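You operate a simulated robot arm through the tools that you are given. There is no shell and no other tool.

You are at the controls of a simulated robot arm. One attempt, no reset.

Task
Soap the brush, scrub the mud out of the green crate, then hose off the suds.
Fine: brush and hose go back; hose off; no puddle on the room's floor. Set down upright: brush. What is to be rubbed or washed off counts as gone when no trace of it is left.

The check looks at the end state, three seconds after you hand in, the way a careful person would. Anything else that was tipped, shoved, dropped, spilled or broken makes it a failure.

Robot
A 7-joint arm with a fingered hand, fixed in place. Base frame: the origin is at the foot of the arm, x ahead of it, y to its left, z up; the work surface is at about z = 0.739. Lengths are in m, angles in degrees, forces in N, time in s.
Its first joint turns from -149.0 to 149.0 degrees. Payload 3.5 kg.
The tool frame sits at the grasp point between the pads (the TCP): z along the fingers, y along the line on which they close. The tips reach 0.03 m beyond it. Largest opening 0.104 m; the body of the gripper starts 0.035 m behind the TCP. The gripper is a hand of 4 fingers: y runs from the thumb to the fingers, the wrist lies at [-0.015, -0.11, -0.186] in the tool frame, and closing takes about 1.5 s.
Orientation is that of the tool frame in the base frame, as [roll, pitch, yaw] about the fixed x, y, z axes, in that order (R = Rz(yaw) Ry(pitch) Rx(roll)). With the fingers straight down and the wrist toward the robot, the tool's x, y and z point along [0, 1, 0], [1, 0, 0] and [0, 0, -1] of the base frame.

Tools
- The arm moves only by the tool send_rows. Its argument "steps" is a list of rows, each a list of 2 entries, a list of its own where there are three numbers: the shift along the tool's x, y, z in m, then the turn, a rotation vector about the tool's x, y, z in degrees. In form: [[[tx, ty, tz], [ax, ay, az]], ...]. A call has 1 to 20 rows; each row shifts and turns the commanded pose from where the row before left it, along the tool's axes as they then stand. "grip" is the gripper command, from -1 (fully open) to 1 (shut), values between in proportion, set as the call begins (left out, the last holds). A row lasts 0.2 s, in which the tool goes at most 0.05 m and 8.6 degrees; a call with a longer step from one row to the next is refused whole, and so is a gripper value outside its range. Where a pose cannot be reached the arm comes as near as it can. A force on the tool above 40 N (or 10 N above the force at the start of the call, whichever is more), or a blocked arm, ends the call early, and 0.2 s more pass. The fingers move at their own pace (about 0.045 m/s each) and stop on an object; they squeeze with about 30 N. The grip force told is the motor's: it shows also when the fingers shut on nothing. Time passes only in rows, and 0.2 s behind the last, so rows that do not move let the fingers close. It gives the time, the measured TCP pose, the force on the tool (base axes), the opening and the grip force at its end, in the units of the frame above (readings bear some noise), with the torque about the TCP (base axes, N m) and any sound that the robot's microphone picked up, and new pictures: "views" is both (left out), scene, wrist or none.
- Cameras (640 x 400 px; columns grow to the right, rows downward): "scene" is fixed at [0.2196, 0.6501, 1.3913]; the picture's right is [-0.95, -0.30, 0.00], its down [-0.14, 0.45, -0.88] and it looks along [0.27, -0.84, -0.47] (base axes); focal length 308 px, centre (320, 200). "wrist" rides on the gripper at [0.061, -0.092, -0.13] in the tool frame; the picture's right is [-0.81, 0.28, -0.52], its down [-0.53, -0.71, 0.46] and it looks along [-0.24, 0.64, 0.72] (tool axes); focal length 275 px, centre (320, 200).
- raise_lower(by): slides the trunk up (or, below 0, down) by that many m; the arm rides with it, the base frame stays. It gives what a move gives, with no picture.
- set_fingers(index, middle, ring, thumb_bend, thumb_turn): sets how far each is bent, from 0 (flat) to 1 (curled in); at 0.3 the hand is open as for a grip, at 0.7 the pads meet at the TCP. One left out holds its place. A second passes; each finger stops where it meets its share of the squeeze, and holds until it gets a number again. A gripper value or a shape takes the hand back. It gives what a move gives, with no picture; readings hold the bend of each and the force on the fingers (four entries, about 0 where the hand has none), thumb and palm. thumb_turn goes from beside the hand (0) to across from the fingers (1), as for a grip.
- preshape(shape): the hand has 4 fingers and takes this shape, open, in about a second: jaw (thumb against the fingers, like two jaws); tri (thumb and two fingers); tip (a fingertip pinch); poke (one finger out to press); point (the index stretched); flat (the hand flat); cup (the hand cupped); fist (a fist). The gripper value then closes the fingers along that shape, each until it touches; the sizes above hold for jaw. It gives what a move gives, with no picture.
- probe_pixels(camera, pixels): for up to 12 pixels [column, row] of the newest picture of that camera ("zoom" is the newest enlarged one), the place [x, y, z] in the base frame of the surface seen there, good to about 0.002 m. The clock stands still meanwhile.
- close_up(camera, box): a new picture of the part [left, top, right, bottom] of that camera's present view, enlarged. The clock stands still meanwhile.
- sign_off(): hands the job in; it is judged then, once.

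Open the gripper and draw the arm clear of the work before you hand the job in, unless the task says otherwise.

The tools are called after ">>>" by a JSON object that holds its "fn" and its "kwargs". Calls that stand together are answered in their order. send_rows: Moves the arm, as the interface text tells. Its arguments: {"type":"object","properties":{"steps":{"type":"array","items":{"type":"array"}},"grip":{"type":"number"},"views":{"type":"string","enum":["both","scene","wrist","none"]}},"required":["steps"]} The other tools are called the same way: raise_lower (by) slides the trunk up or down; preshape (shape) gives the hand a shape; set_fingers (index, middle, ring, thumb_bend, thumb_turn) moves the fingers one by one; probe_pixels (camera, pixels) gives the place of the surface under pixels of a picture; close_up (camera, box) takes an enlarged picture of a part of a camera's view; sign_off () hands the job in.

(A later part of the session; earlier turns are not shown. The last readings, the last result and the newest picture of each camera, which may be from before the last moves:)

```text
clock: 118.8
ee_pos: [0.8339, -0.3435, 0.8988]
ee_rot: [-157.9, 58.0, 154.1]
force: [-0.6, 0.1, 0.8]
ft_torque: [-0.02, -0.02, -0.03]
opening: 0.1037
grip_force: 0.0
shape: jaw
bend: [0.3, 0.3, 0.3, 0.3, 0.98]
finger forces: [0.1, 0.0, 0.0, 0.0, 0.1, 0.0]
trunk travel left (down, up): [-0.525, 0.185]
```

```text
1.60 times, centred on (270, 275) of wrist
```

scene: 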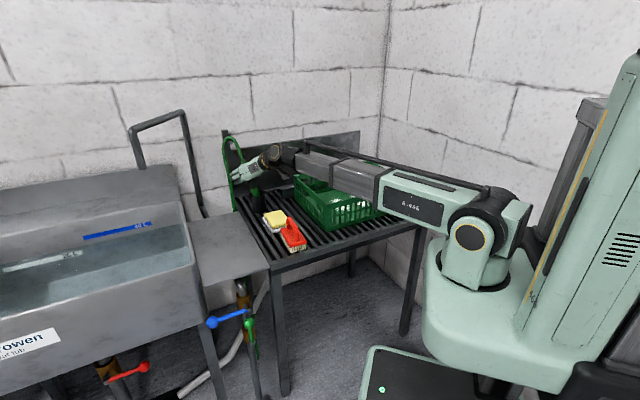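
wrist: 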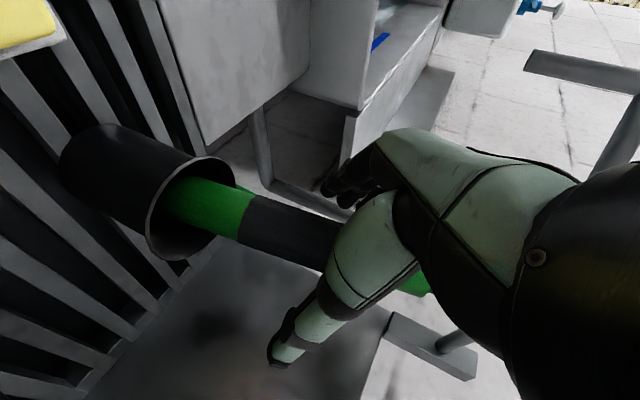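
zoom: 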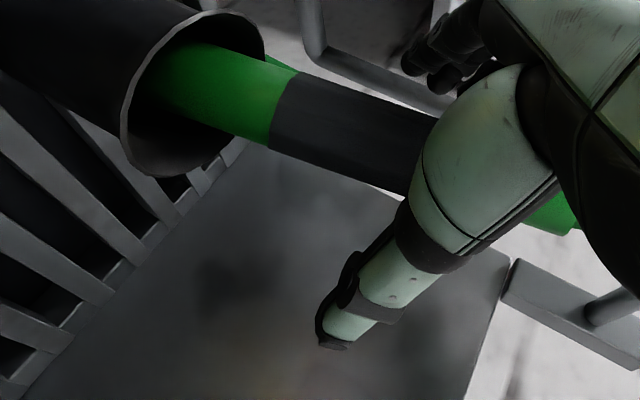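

The nozzle grip sits between thumb and fingers at the TCP. Closing the hand.

>>> {"fn": "send_rows", "kwargs": {"steps": [[[0, 0, 0], [0, 0, 0]], [[0, 0, 0], [0, 0, 0]], [[0, 0, 0], [0, 0, 0]], [[0, 0, 0], [0, 0, 0]], [[0, 0, 0], [0, 0, 0]], [[0, 0, 0], [0, 0, 0]], [[0, 0, 0], [0, 0, 0]], [[0, 0, 0], [0, 0, 0]], [[0, 0, 0], [0, 0, 0]]], "grip": 1, "views": "both"}}

>>> {"fn": "close_up", "kwargs": {"camera": "wrist", "box": [100, 150, 440, 400]}}

>>> {"fn": "close_up", "kwargs": {"camera": "scene", "box": [205, 120, 325, 240]}}

```text
clock: 120.8
ee_pos: [0.832, -0.3446, 0.8982]
ee_rot: [-157.6, 58.1, 154.4]
force: [0.0, 0.0, 0.0]
ft_torque: [-0.07, 0.07, 0.02]
opening: 0.0103
grip_force: 30.7
shape: jaw
bend: [0.74, 0.7, 0.7, 0.82, 1.0]
finger forces: [4.8, 0.0, 3.7, 0.0, 7.4, 0.0]
trunk travel left (down, up): [-0.525, 0.185]
```

scene: 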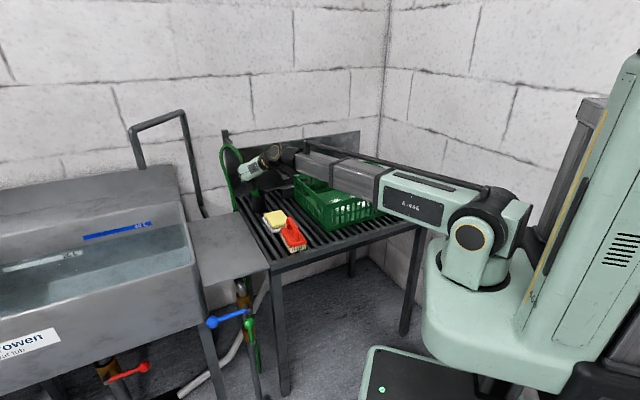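
wrist: 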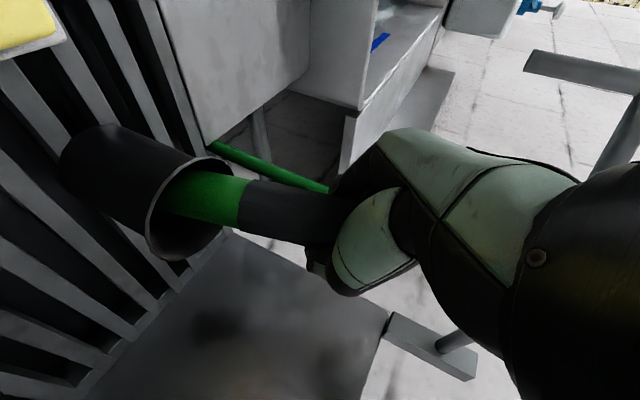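

```text
1.60 times, centred on (270, 275) of wrist
```

zoom: 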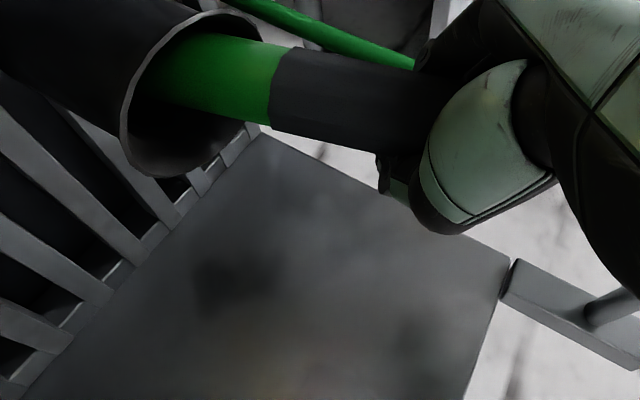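

```text
3.33 times, centred on (265, 180) of scene
```

zoom: 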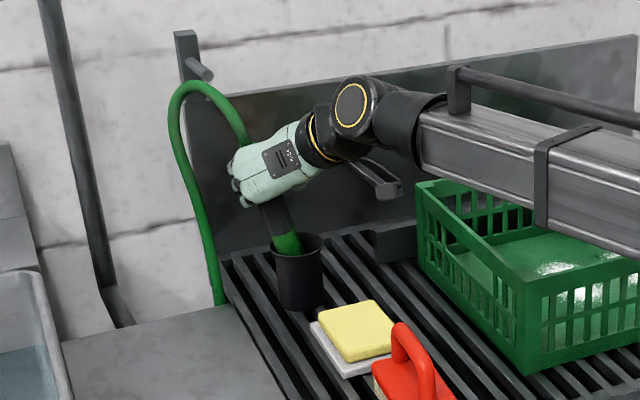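

Nozzle is gripped (thumb 7.4 N, fingers 4.8/3.7 N). Lifting it out along its own axis.

>>> {"fn": "send_rows", "kwargs": {"steps": [[[-0.0139, 0.0007, -0.0056], [0, 0, 0]], [[-0.0231, 0.0012, -0.0093], [0, 0, 0]], [[-0.0278, 0.0014, -0.0111], [0, 0, 0]], [[0, 0, 0], [0, 0, 0]]], "views": "both"}}

>>> {"fn": "close_up", "kwargs": {"camera": "scene", "box": [205, 120, 325, 240]}}

>>> {"fn": "close_up", "kwargs": {"camera": "wrist", "box": [60, 100, 400, 350]}}

```text
clock: 121.8
ee_pos: [0.8512, -0.3391, 0.9654]
ee_rot: [-157.7, 58.0, 154.2]
force: [-0.3, 0.1, -3.6]
ft_torque: [-0.08, 0.09, 0.02]
opening: 0.0101
grip_force: 30.0
shape: jaw
bend: [0.74, 0.7, 0.7, 0.82, 1.0]
finger forces: [3.2, 0.0, 3.5, 0.0, 6.1, 0.1]
trunk travel left (down, up): [-0.525, 0.185]
```

scene: 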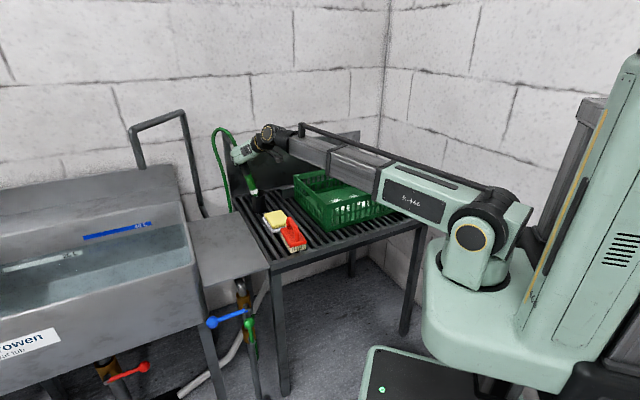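
wrist: 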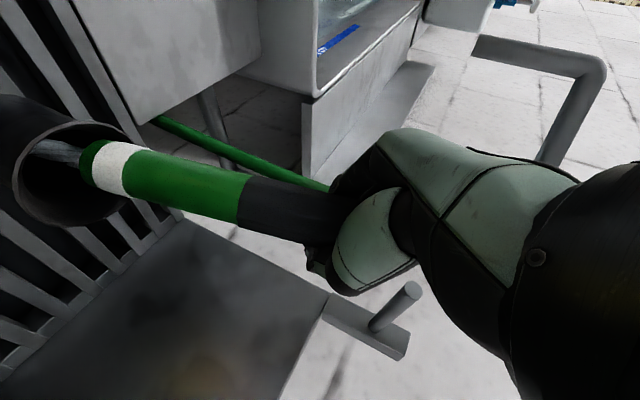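

```text
3.33 times, centred on (265, 180) of scene
```

zoom: 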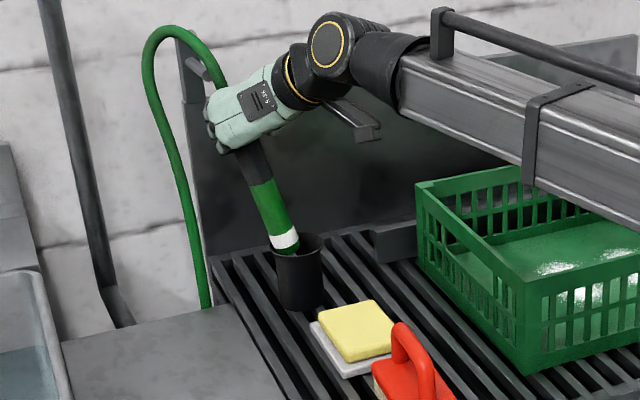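

```text
1.60 times, centred on (230, 225) of wrist
```

zoom: 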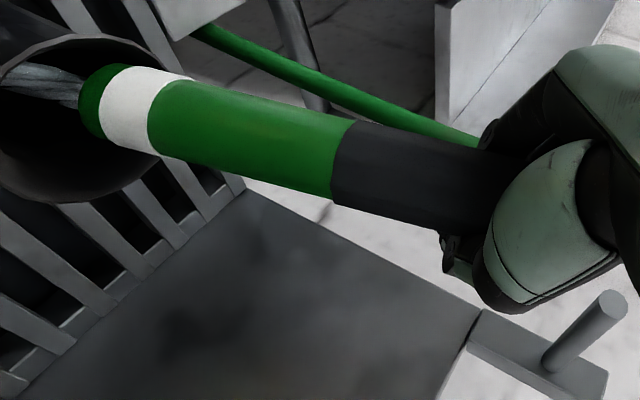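

Water is flowing in a jet down into the cup, so the valve works. I'll lift straight up above rim height and rotate slightly so the arm stays comfortable, keeping the jet on the rack.

>>> {"fn": "send_rows", "kwargs": {"steps": [[[-0.0318, -0.0075, -0.0184], [0, 0, 0]], [[-0.0318, -0.0075, -0.0184], [0, 0, 0]], [[0, 0, 0], [6.785, 1.607, 3.92]], [[0, 0, 0], [6.785, 1.607, 3.92]]], "views": "both"}}

>>> {"fn": "close_up", "kwargs": {"camera": "scene", "box": [205, 100, 365, 240]}}

```text
clock: 122.8
ee_pos: [0.8513, -0.3388, 1.0383]
ee_rot: [-157.7, 58.0, 138.1]
force: [-0.1, 0.3, -3.3]
ft_torque: [0.0, 0.05, 0.01]
opening: 0.0028
grip_force: 30.2
shape: jaw
bend: [0.72, 0.7, 0.7, 0.79, 1.0]
finger forces: [0.0, 0.1, 0.0, 0.1, 0.0, 0.1]
trunk travel left (down, up): [-0.525, 0.185]
```

scene: 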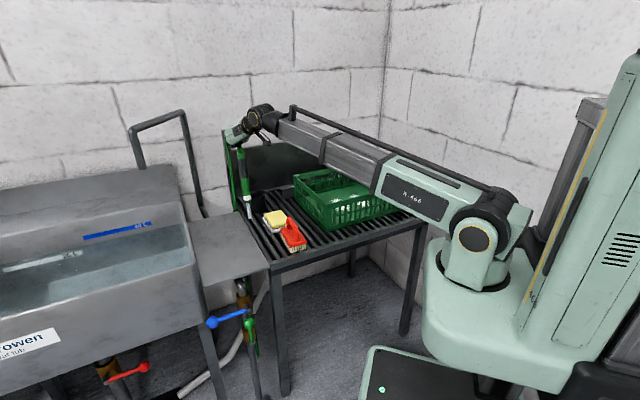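
wrist: 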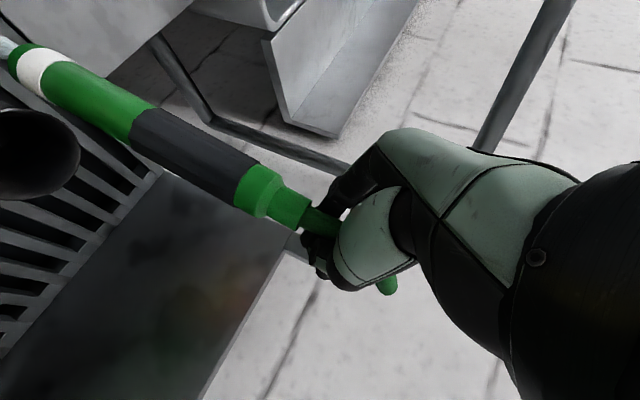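

```text
2.86 times, centred on (285, 170) of scene
```

zoom: 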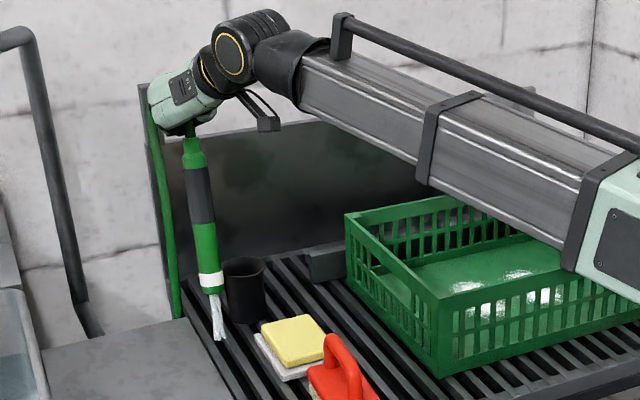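

The nozzle slid down and now hangs by its collar from the closed fingers, jet pointing straight down left of the cup. Time stands still between moves, so I'll probe where the jet lands.

>>> {"fn": "probe_pixels", "kwargs": {"camera": "zoom", "pixels": [[213, 300], [217, 318], [219, 336], [222, 350], [210, 345], [230, 345], [196, 195], [208, 260], [194, 145], [200, 360]]}}

>>> {"fn": "close_up", "kwargs": {"camera": "scene", "box": [215, 120, 287, 230]}}

>>> {"fn": "close_up", "kwargs": {"camera": "wrist", "box": [0, 0, 400, 320]}}

```text
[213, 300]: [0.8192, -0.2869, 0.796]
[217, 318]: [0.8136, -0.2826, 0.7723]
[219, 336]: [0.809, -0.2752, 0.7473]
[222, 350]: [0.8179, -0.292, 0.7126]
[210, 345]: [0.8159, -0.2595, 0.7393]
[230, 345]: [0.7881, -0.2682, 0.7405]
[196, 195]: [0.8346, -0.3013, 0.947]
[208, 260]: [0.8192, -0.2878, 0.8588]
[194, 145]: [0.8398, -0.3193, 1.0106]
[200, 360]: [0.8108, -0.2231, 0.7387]
```

```text
3.64 times, centred on (251, 175) of scene
```

zoom: 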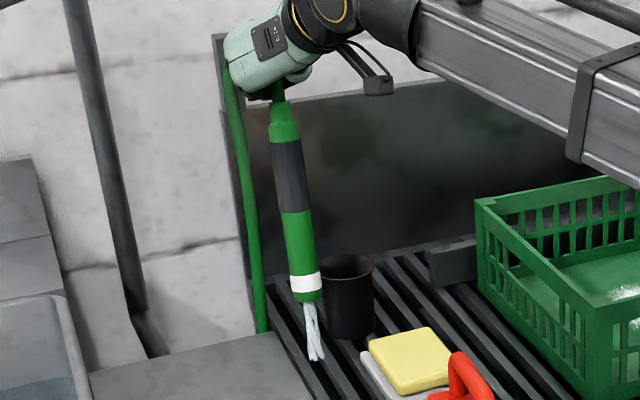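

```text
1.25 times, centred on (200, 160) of wrist
```

zoom: 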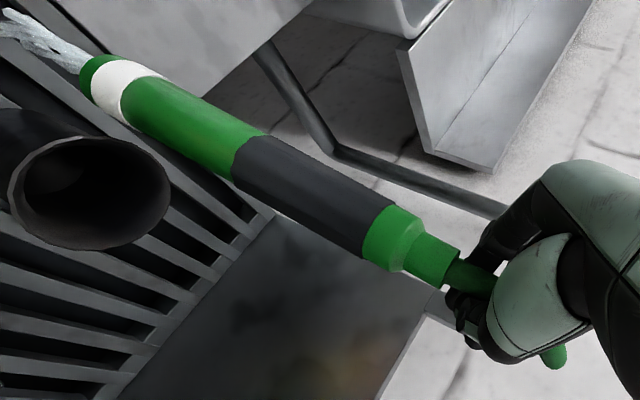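

The jet lands at (0.809,-0.275), still on the rack but close to its left edge. I'll look closely at how the hand holds the hose before deciding.

>>> {"fn": "close_up", "kwargs": {"camera": "scene", "box": [215, 105, 275, 165]}}

>>> {"fn": "close_up", "kwargs": {"camera": "wrist", "box": [220, 140, 420, 320]}}

>>> {"fn": "probe_pixels", "kwargs": {"camera": "wrist", "pixels": [[262, 190], [300, 212], [320, 222], [335, 232], [388, 285], [320, 250], [325, 275], [350, 190]]}}

```text
6.67 times, centred on (245, 135) of scene
```

zoom: 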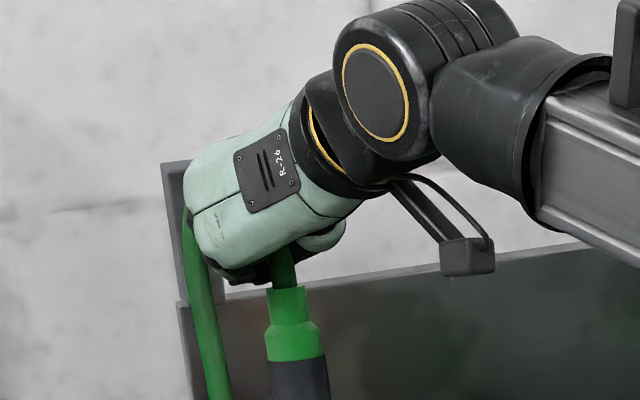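

```text
2.22 times, centred on (320, 230) of wrist
```

zoom: 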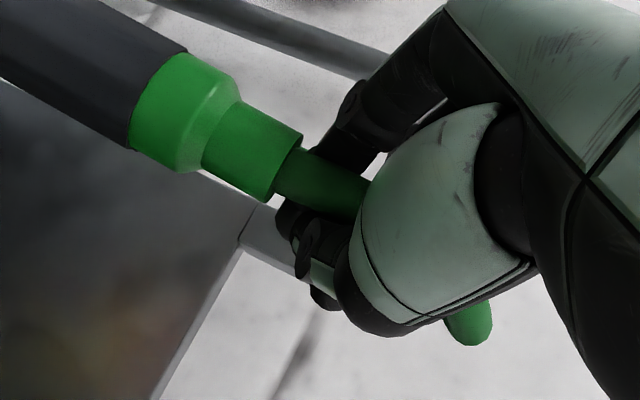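

```text
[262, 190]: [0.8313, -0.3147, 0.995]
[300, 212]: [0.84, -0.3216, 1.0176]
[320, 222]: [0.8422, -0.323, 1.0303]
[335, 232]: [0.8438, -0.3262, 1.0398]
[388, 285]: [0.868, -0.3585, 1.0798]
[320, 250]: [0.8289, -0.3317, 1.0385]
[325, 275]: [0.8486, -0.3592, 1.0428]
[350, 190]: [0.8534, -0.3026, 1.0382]
```

The fingers cage the hose just above the nozzle, which hangs vertically. I'll first shift 6 cm away from the rack's left edge so the jet stays over the tray, then clamp the hose harder.

>>> {"fn": "send_rows", "kwargs": {"steps": [[[0.0009, -0.0282, 0.01], [0, 0, 0]], [[0.0009, -0.0282, 0.01], [0, 0, 0]]], "views": "scene"}}

>>> {"fn": "set_fingers", "kwargs": {"index": 1, "middle": 1, "ring": 1, "thumb_bend": 1, "thumb_turn": 1}}

>>> {"fn": "close_up", "kwargs": {"camera": "scene", "box": [205, 100, 365, 240]}}

>>> {"fn": "close_up", "kwargs": {"camera": "wrist", "box": [0, 0, 400, 320]}}

```text
clock: 123.5
ee_pos: [0.8089, -0.3793, 1.0404]
ee_rot: [-157.9, 58.0, 138.0]
force: [1.4, 1.6, -2.0]
ft_torque: [-0.11, 0.09, 0.14]
opening: 0.0024
grip_force: 29.7
shape: jaw
bend: [0.72, 0.7, 0.7, 0.79, 1.0]
finger forces: [0.0, 0.1, 0.0, 0.0, 0.0, 0.0]
trunk travel left (down, up): [-0.525, 0.185]
```

scene: 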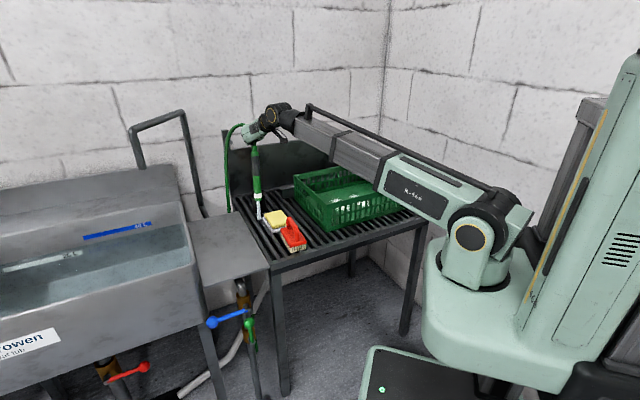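

```text
clock: 124.5
ee_pos: [0.8092, -0.38, 1.0401]
ee_rot: [-157.7, 57.9, 138.3]
force: [0.4, -0.2, -3.0]
ft_torque: [-0.07, 0.05, 0.06]
opening: 0.0013
grip_force: 0.2
shape: fingers
bend: [0.86, 1.0, 0.99, 0.99, 1.0]
finger forces: [0.0, 0.0, 0.1, 0.1, 0.0, 0.0]
trunk travel left (down, up): [-0.525, 0.185]
```

```text
2.86 times, centred on (285, 170) of scene
```

zoom: 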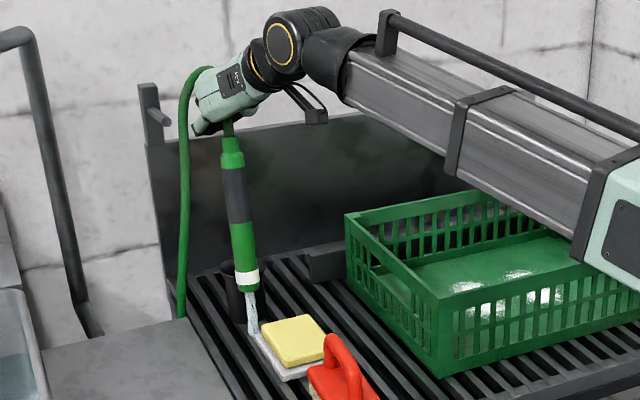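

```text
1.25 times, centred on (200, 160) of wrist
```

zoom: 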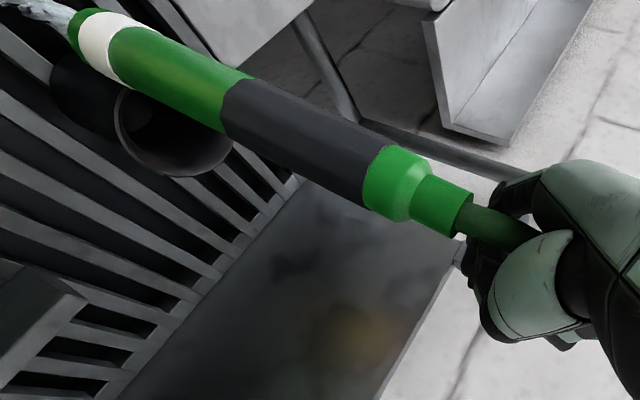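

The nozzle hangs steadily under the curled fingers; jet lands just beyond the soap dish. I'll raise 4 cm and move toward the crate along −q, staying clear of the soap.

>>> {"fn": "send_rows", "kwargs": {"steps": [[[-0.0086, -0.0367, 0.0096], [0, 0, 0]], [[-0.0086, -0.0367, 0.0096], [0, 0, 0]], [[-0.0086, -0.0367, 0.0096], [0, 0, 0]], [[-0.0086, -0.0367, 0.0096], [0, 0, 0]]], "views": "both"}}

>>> {"fn": "close_up", "kwargs": {"camera": "scene", "box": [205, 90, 365, 240]}}

```text
clock: 125.5
ee_pos: [0.7095, -0.4949, 1.082]
ee_rot: [-157.7, 58.0, 138.4]
force: [1.4, 0.5, -2.0]
ft_torque: [-0.08, 0.02, 0.05]
opening: 0.0004
grip_force: 0.0
shape: fingers
bend: [0.88, 1.0, 0.99, 1.0, 1.0]
finger forces: [0.0, 0.0, 0.0, 0.0, 0.1, 0.0]
trunk travel left (down, up): [-0.525, 0.185]
```

scene: 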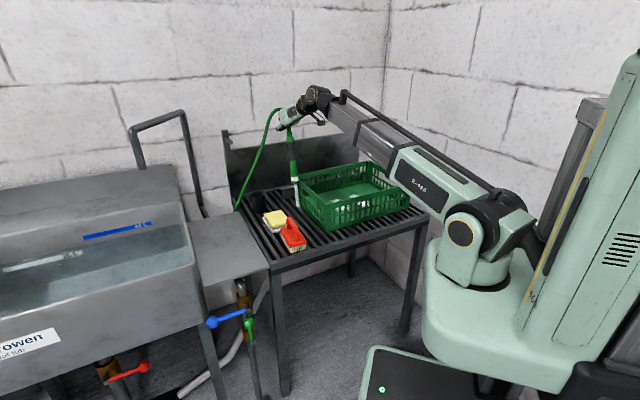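
wrist: 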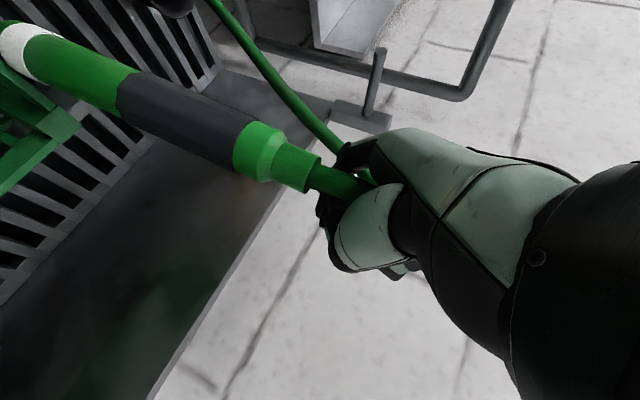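

```text
2.67 times, centred on (285, 165) of scene
```

zoom: 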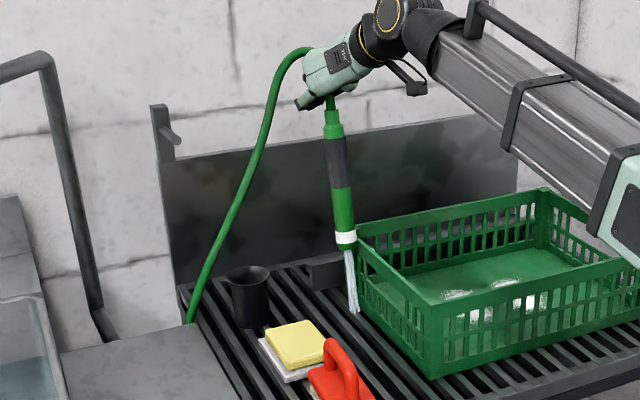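

The hose follows freely. I'll probe the nozzle tip height relative to the crate rim before crossing it.

>>> {"fn": "probe_pixels", "kwargs": {"camera": "zoom", "pixels": [[346, 240], [346, 247], [352, 280], [356, 308], [336, 150], [333, 118], [360, 232], [375, 265]]}}

```text
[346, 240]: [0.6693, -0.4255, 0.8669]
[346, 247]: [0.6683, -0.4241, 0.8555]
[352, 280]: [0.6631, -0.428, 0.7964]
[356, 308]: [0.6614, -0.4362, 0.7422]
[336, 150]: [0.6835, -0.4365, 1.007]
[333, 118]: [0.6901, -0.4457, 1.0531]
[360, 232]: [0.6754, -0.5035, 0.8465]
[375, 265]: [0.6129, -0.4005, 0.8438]
```

The tip is at z≈0.853, just below the rim. Raising 5 cm first, then moving so the jet lands on the first suds patch.

>>> {"fn": "send_rows", "kwargs": {"steps": [[[-0.0212, -0.005, -0.0123], [0, 0, 0]], [[-0.0212, -0.005, -0.0122], [0, 0, 0]]], "views": "none"}}

>>> {"fn": "send_rows", "kwargs": {"steps": [[[0.0087, -0.0421, 0.0023], [0, 0, 0]], [[0.0087, -0.0421, 0.0023], [0, 0, 0]], [[0.0087, -0.0421, 0.0023], [0, 0, 0]], [[0.0086, -0.0421, 0.0023], [0, 0, 0]], [[0, 0, 0], [0, 0, 0]]], "views": "both"}}

>>> {"fn": "close_up", "kwargs": {"camera": "scene", "box": [260, 90, 420, 240]}}

```text
clock: 126.0
ee_pos: [0.7094, -0.4941, 1.1318]
ee_rot: [-158.0, 57.9, 138.0]
force: [0.7, 1.2, -3.4]
ft_torque: [-0.12, 0.09, 0.05]
opening: 0.0005
grip_force: 0.0
shape: fingers
bend: [0.89, 1.0, 0.99, 1.0, 1.0]
finger forces: [0.1, 0.0, 0.1, 0.0, 0.1, 0.0]
trunk travel left (down, up): [-0.525, 0.185]
```

```text
clock: 127.2
ee_pos: [0.5535, -0.5698, 1.1274]
ee_rot: [-157.7, 57.9, 138.4]
force: [0.9, 0.3, -2.1]
ft_torque: [-0.09, 0.04, 0.07]
opening: 0.0007
grip_force: 0.0
shape: fingers
bend: [0.89, 1.0, 0.99, 1.0, 1.0]
finger forces: [0.1, 0.0, 0.0, 0.0, 0.0, 0.1]
trunk travel left (down, up): [-0.525, 0.185]
```

scene: 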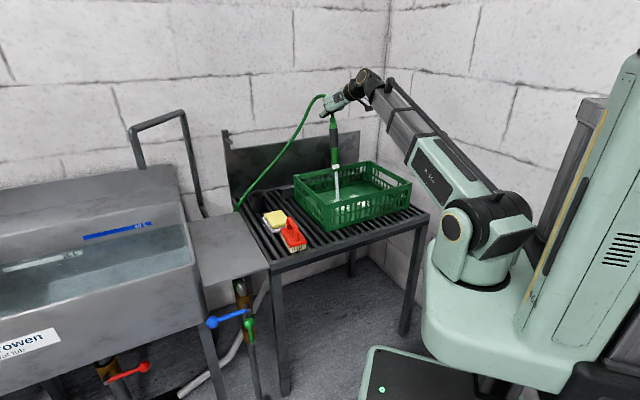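
wrist: 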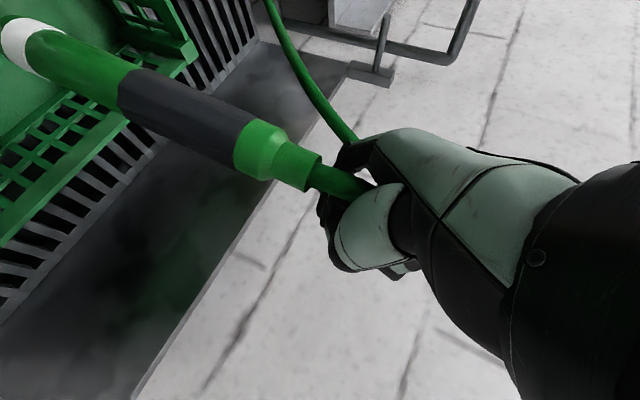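

```text
2.67 times, centred on (340, 165) of scene
```

zoom: 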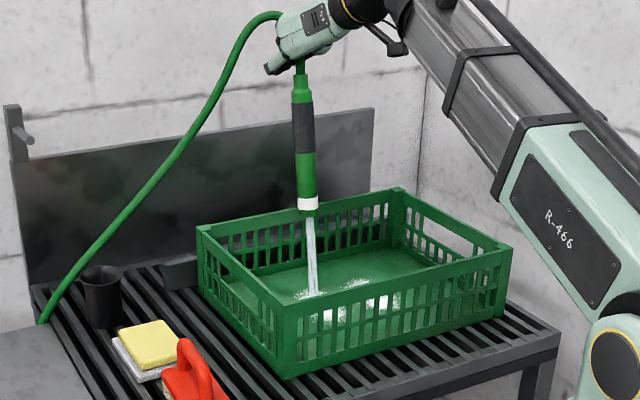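

The jet now lands inside the crate. I'll zoom to see landing point versus remaining suds.

>>> {"fn": "close_up", "kwargs": {"camera": "scene", "box": [300, 155, 410, 230]}}

>>> {"fn": "probe_pixels", "kwargs": {"camera": "zoom", "pixels": [[195, 165], [207, 205], [180, 120], [170, 75], [190, 140], [300, 185], [330, 230], [225, 210], [240, 230]]}}

```text
5.33 times, centred on (355, 192) of scene
```

zoom: 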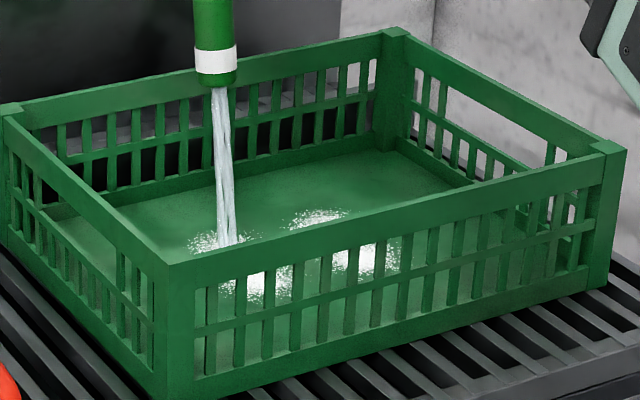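

```text
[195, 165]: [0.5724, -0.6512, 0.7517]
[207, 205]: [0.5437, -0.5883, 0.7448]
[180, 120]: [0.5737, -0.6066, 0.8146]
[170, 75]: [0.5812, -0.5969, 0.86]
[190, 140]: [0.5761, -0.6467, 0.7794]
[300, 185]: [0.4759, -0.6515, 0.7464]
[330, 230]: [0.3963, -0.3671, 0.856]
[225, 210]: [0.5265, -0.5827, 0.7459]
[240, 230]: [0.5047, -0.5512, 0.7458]
```

The jet hits the first patch (zoom ~(228,240)). I'll dwell a second there and look.

>>> {"fn": "send_rows", "kwargs": {"steps": [[[0, 0, 0], [0, 0, 0]], [[0, 0, 0], [0, 0, 0]], [[0, 0, 0], [0, 0, 0]], [[0, 0, 0], [0, 0, 0]], [[0, 0, 0], [0, 0, 0]]], "views": "scene"}}

>>> {"fn": "close_up", "kwargs": {"camera": "scene", "box": [300, 155, 410, 230]}}

>>> {"fn": "probe_pixels", "kwargs": {"camera": "zoom", "pixels": [[225, 200], [228, 225], [230, 238], [215, 240], [245, 240], [217, 80]]}}

```text
clock: 128.4
ee_pos: [0.5531, -0.5693, 1.1271]
ee_rot: [-157.8, 57.9, 138.1]
force: [0.3, 0.1, -3.1]
ft_torque: [-0.11, 0.05, 0.03]
opening: 0.0001
grip_force: 0.1
shape: fingers
bend: [0.89, 1.0, 0.99, 1.0, 1.0]
finger forces: [0.0, 0.0, 0.0, 0.0, 0.0, 0.0]
trunk travel left (down, up): [-0.525, 0.185]
```

scene: 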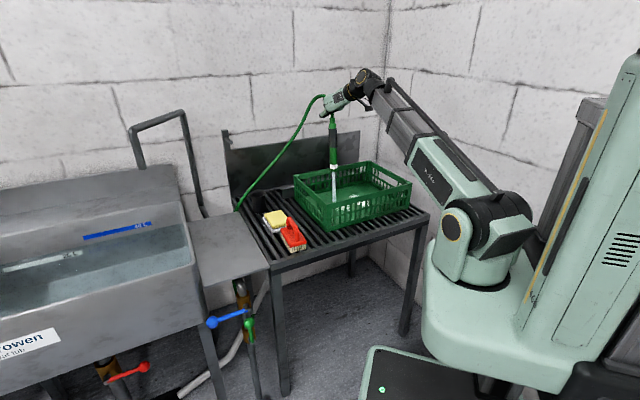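

```text
5.33 times, centred on (355, 192) of scene
```

zoom: 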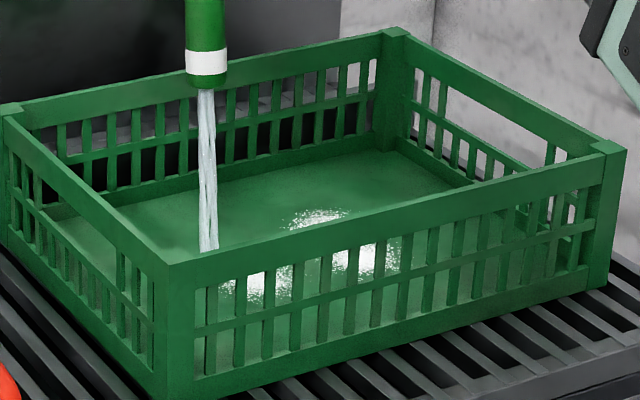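

```text
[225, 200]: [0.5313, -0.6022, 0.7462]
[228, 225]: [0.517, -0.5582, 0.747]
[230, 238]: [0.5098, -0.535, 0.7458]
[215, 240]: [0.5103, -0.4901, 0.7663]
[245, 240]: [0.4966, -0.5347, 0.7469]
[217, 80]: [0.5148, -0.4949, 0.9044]
```

The first patch is gone. Moving the jet to the second patch at about (0.470,-0.467) and dwelling.

>>> {"fn": "send_rows", "kwargs": {"steps": [[[0.0119, -0.012, -0.0155], [0, 0, 0]], [[0.0118, -0.012, -0.0155], [0, 0, 0]], [[0, 0, 0], [0, 0, 0]], [[0, 0, 0], [0, 0, 0]], [[0, 0, 0], [0, 0, 0]], [[0, 0, 0], [0, 0, 0]], [[0, 0, 0], [0, 0, 0]]], "views": "both"}}

>>> {"fn": "close_up", "kwargs": {"camera": "scene", "box": [300, 155, 410, 230]}}

```text
clock: 130.1
ee_pos: [0.514, -0.5487, 1.129]
ee_rot: [-157.7, 57.8, 138.3]
force: [0.9, 0.5, -2.4]
ft_torque: [-0.13, 0.03, 0.05]
opening: 0.0004
grip_force: 0.1
shape: fingers
bend: [0.89, 1.0, 0.99, 1.0, 1.0]
finger forces: [0.0, 0.0, 0.1, 0.0, 0.1, 0.1]
trunk travel left (down, up): [-0.525, 0.185]
```

scene: 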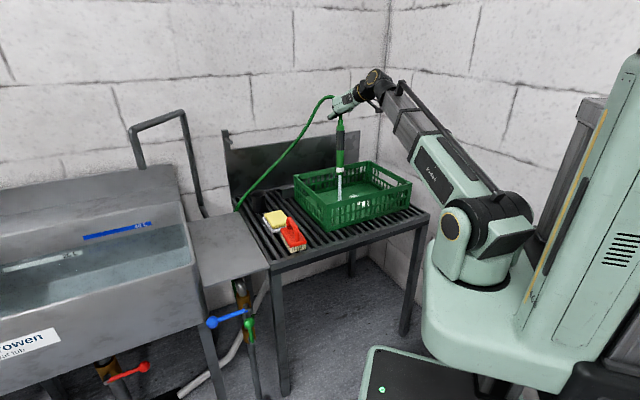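
wrist: 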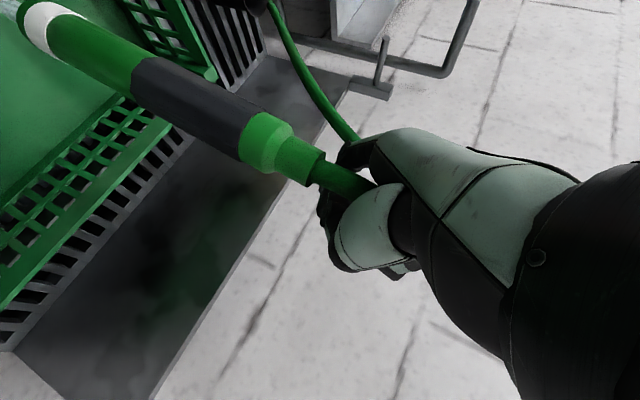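

```text
5.33 times, centred on (355, 192) of scene
```

zoom: 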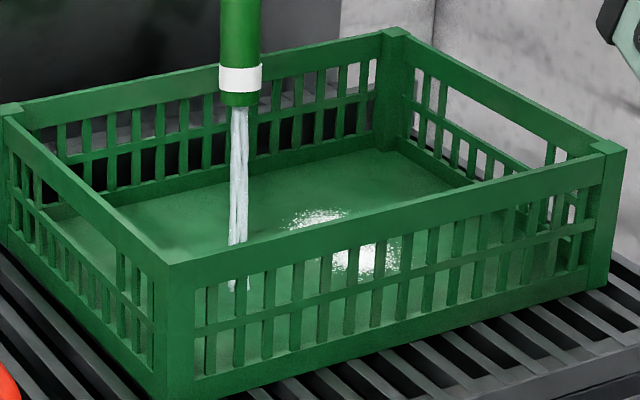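

Second patch is gone too. Now to the fourth patch at about (0.399,-0.532).

>>> {"fn": "send_rows", "kwargs": {"steps": [[[0.0017, -0.0305, 0.0096], [0, 0, 0]], [[0.0017, -0.0305, 0.0096], [0, 0, 0]], [[0.0017, -0.0305, 0.0096], [0, 0, 0]], [[0, 0, 0], [0, 0, 0]], [[0, 0, 0], [0, 0, 0]], [[0, 0, 0], [0, 0, 0]], [[0, 0, 0], [0, 0, 0]], [[0, 0, 0], [0, 0, 0]]], "views": "both"}}

>>> {"fn": "close_up", "kwargs": {"camera": "scene", "box": [300, 155, 410, 230]}}

```text
clock: 131.8
ee_pos: [0.4433, -0.6123, 1.1292]
ee_rot: [-157.9, 57.9, 138.1]
force: [1.4, 1.2, -3.4]
ft_torque: [-0.09, 0.08, 0.05]
opening: 0.0007
grip_force: 0.0
shape: fingers
bend: [0.89, 1.0, 0.99, 1.0, 1.0]
finger forces: [0.0, 0.1, 0.1, 0.0, 0.0, 0.0]
trunk travel left (down, up): [-0.525, 0.185]
```

scene: 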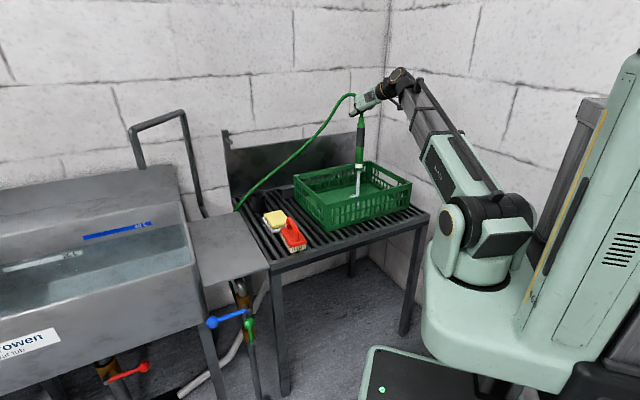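
wrist: 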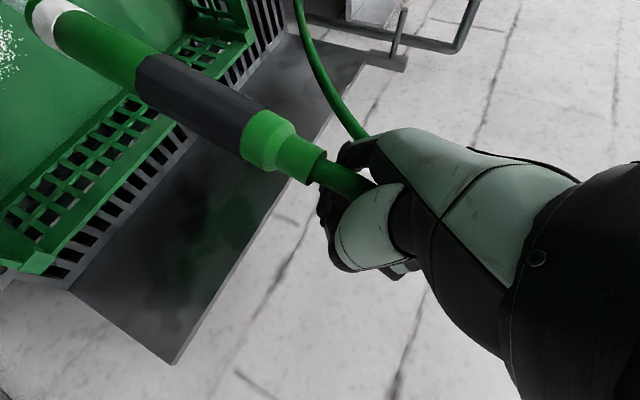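

```text
5.33 times, centred on (355, 192) of scene
```

zoom: 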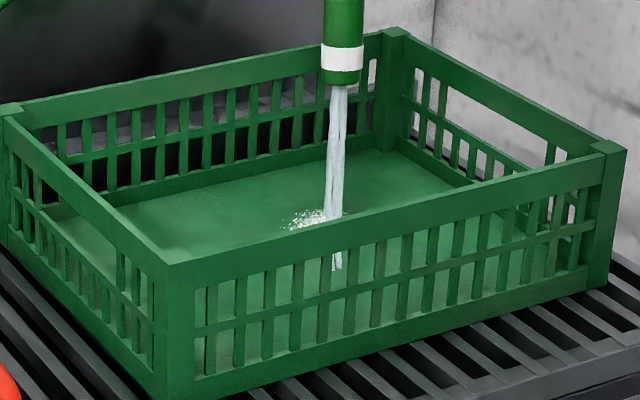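

Fourth patch gone; the third at zoom (308,218) remains partly. Moving the jet onto it.

>>> {"fn": "send_rows", "kwargs": {"steps": [[[-0.0153, 0.0064, 0.0238], [0, 0, 0]], [[-0.0153, 0.0064, 0.0238], [0, 0, 0]], [[0, 0, 0], [0, 0, 0]], [[0, 0, 0], [0, 0, 0]], [[0, 0, 0], [0, 0, 0]], [[0, 0, 0], [0, 0, 0]], [[0, 0, 0], [0, 0, 0]]], "views": "both"}}

>>> {"fn": "close_up", "kwargs": {"camera": "scene", "box": [300, 155, 410, 230]}}

```text
clock: 133.4
ee_pos: [0.4838, -0.6565, 1.1291]
ee_rot: [-157.6, 57.9, 138.3]
force: [0.4, 1.3, -3.1]
ft_torque: [-0.09, 0.08, 0.03]
opening: 0.0006
grip_force: 0.1
shape: fingers
bend: [0.89, 1.0, 0.99, 1.0, 1.0]
finger forces: [0.1, 0.0, 0.0, 0.0, 0.0, 0.0]
trunk travel left (down, up): [-0.525, 0.185]
```

scene: 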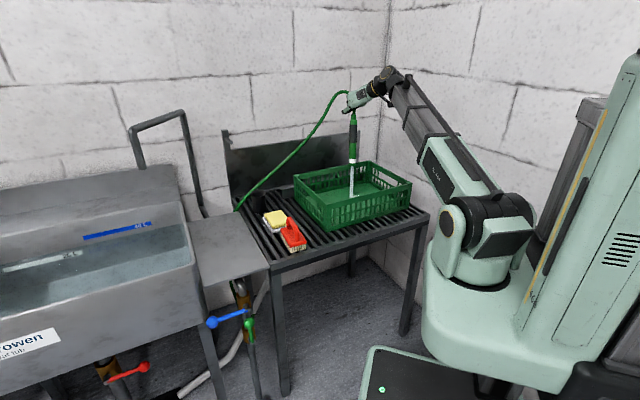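
wrist: 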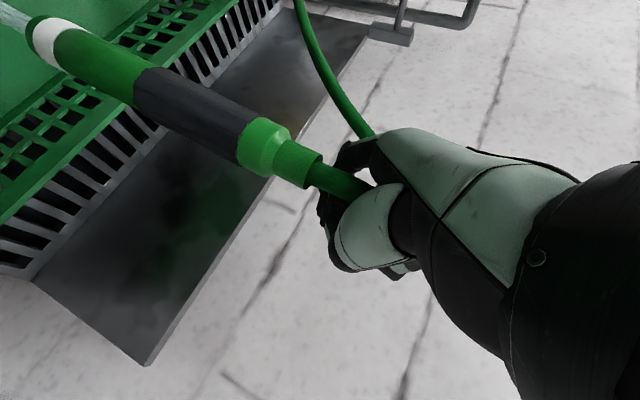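

```text
5.33 times, centred on (355, 192) of scene
```

zoom: 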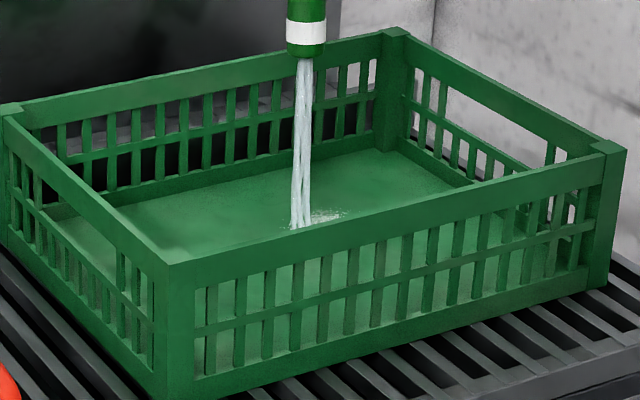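

A small remnant remains just right of the jet at zoom (325,215). Nudging 2.5 cm toward −q and dwelling.

>>> {"fn": "send_rows", "kwargs": {"steps": [[[0.0008, -0.0236, 0.0083], [0, 0, 0]], [[0, 0, 0], [0, 0, 0]], [[0, 0, 0], [0, 0, 0]], [[0, 0, 0], [0, 0, 0]], [[0, 0, 0], [0, 0, 0]], [[0, 0, 0], [0, 0, 0]]], "views": "both"}}

>>> {"fn": "close_up", "kwargs": {"camera": "scene", "box": [300, 155, 410, 230]}}

```text
clock: 134.8
ee_pos: [0.4666, -0.6746, 1.1299]
ee_rot: [-157.7, 58.0, 138.3]
force: [1.1, 0.0, -3.5]
ft_torque: [-0.13, 0.02, 0.08]
opening: 0.0004
grip_force: 0.0
shape: fingers
bend: [0.89, 1.0, 0.99, 1.0, 1.0]
finger forces: [0.1, 0.0, 0.0, 0.0, 0.0, 0.0]
trunk travel left (down, up): [-0.525, 0.185]
```

scene: 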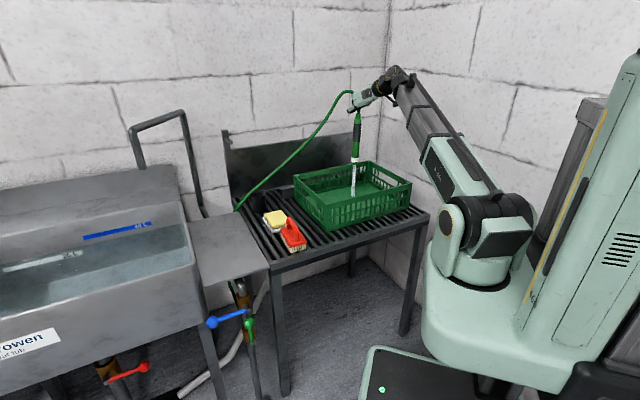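
wrist: 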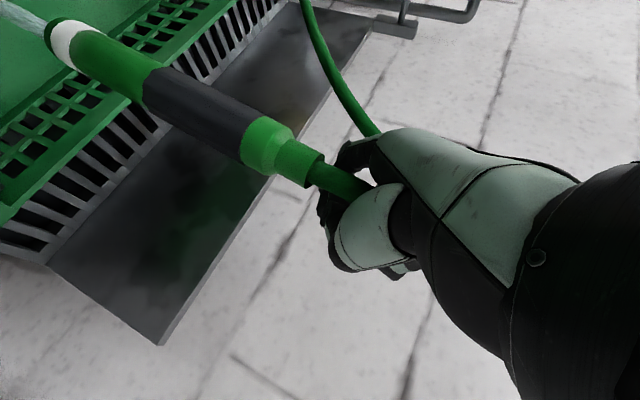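

```text
5.33 times, centred on (355, 192) of scene
```

zoom: 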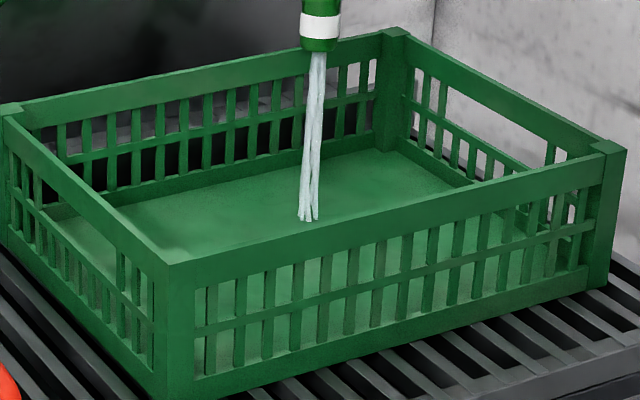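

All suds look gone in this view. For thoroughness I'll sweep the jet once more across the whole former mud area.

>>> {"fn": "send_rows", "kwargs": {"steps": [[[0.008, -0.004, -0.012], [0, 0, 0]], [[-0.0008, 0.0236, -0.0083], [0, 0, 0]], [[-0.0008, 0.0236, -0.0083], [0, 0, 0]], [[-0.0008, 0.0236, -0.0083], [0, 0, 0]], [[-0.0008, 0.0236, -0.0083], [0, 0, 0]], [[0.0159, -0.008, -0.0241], [0, 0, 0]], [[0.0008, -0.0236, 0.0083], [0, 0, 0]], [[0.0008, -0.0236, 0.0083], [0, 0, 0]], [[0.0008, -0.0236, 0.0083], [0, 0, 0]], [[0.0008, -0.0236, 0.0083], [0, 0, 0]], [[0.0159, -0.008, -0.0241], [0, 0, 0]], [[-0.0008, 0.0236, -0.0083], [0, 0, 0]], [[-0.0008, 0.0236, -0.0083], [0, 0, 0]], [[-0.0008, 0.0236, -0.0083], [0, 0, 0]], [[-0.0008, 0.0236, -0.0083], [0, 0, 0]]], "views": "both"}}

>>> {"fn": "close_up", "kwargs": {"camera": "scene", "box": [290, 90, 420, 230]}}

>>> {"fn": "close_up", "kwargs": {"camera": "wrist", "box": [0, 0, 240, 270]}}

```text
clock: 138.1
ee_pos: [0.4828, -0.5495, 1.1293]
ee_rot: [-157.7, 57.9, 138.3]
force: [0.8, 0.1, -3.4]
ft_torque: [-0.05, 0.08, 0.04]
opening: 0.0006
grip_force: 0.1
shape: fingers
bend: [0.89, 1.0, 0.99, 1.0, 1.0]
finger forces: [0.0, 0.0, 0.0, 0.0, 0.0, 0.1]
trunk travel left (down, up): [-0.525, 0.185]
```

scene: 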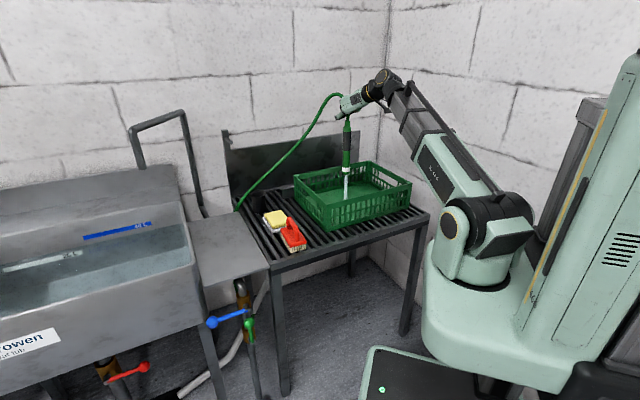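
wrist: 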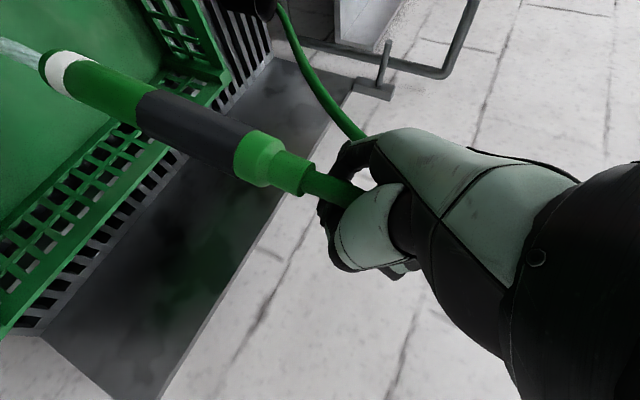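

```text
2.86 times, centred on (355, 160) of scene
```

zoom: 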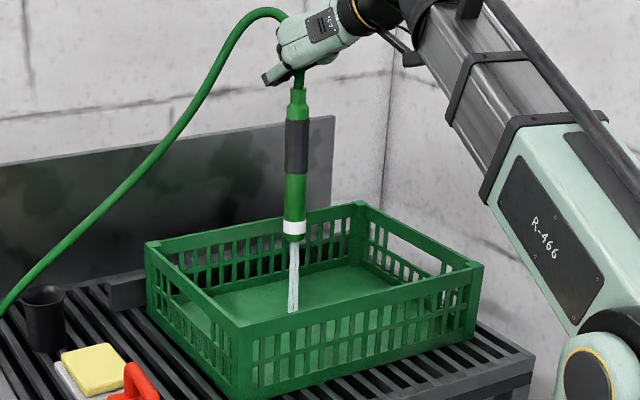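

```text
1.48 times, centred on (120, 135) of wrist
```

zoom: 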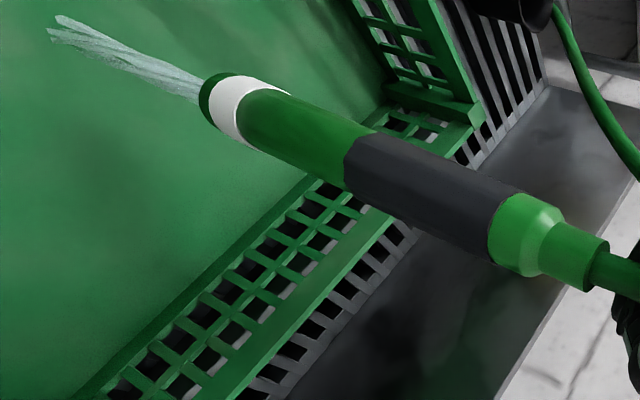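

The crate floor looks clean all over. Now to return the nozzle: I'll measure the cup precisely while the view is clear.

>>> {"fn": "close_up", "kwargs": {"camera": "scene", "box": [235, 180, 295, 225]}}

>>> {"fn": "probe_pixels", "kwargs": {"camera": "zoom", "pixels": [[195, 85], [130, 85], [260, 85], [195, 58], [195, 118], [195, 100], [195, 180], [195, 225], [150, 110], [240, 110]]}}

```text
8.89 times, centred on (265, 202) of scene
```

zoom: 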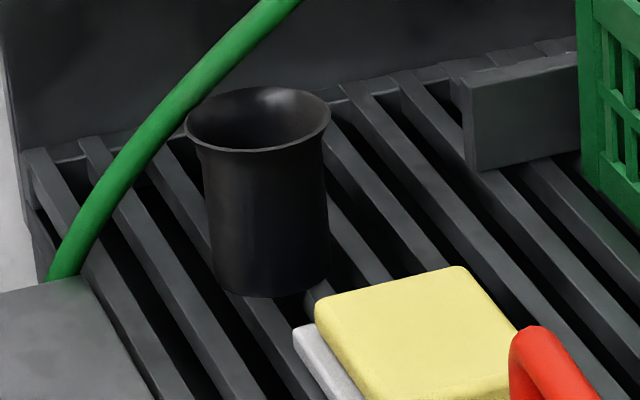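

```text
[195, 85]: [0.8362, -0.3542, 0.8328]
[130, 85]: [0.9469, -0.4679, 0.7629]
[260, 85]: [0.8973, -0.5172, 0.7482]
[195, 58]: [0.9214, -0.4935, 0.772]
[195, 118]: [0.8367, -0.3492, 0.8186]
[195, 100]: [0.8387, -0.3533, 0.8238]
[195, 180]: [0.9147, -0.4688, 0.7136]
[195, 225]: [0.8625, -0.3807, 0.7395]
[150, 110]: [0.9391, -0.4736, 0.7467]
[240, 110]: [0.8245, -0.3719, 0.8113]
```

I'll probe the cup's rim points precisely.

>>> {"fn": "probe_pixels", "kwargs": {"camera": "zoom", "pixels": [[189, 124], [326, 112], [262, 149], [225, 146], [300, 142], [255, 91], [290, 90], [220, 98], [258, 125], [265, 200], [268, 290], [218, 275]]}}

```text
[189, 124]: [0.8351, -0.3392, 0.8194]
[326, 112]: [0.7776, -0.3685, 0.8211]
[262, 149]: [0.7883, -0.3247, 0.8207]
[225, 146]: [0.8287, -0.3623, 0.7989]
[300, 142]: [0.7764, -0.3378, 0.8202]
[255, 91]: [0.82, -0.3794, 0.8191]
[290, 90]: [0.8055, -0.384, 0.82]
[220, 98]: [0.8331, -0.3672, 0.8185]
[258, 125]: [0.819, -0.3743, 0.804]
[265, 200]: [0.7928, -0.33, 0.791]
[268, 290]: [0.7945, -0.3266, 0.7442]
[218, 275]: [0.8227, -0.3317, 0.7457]
```

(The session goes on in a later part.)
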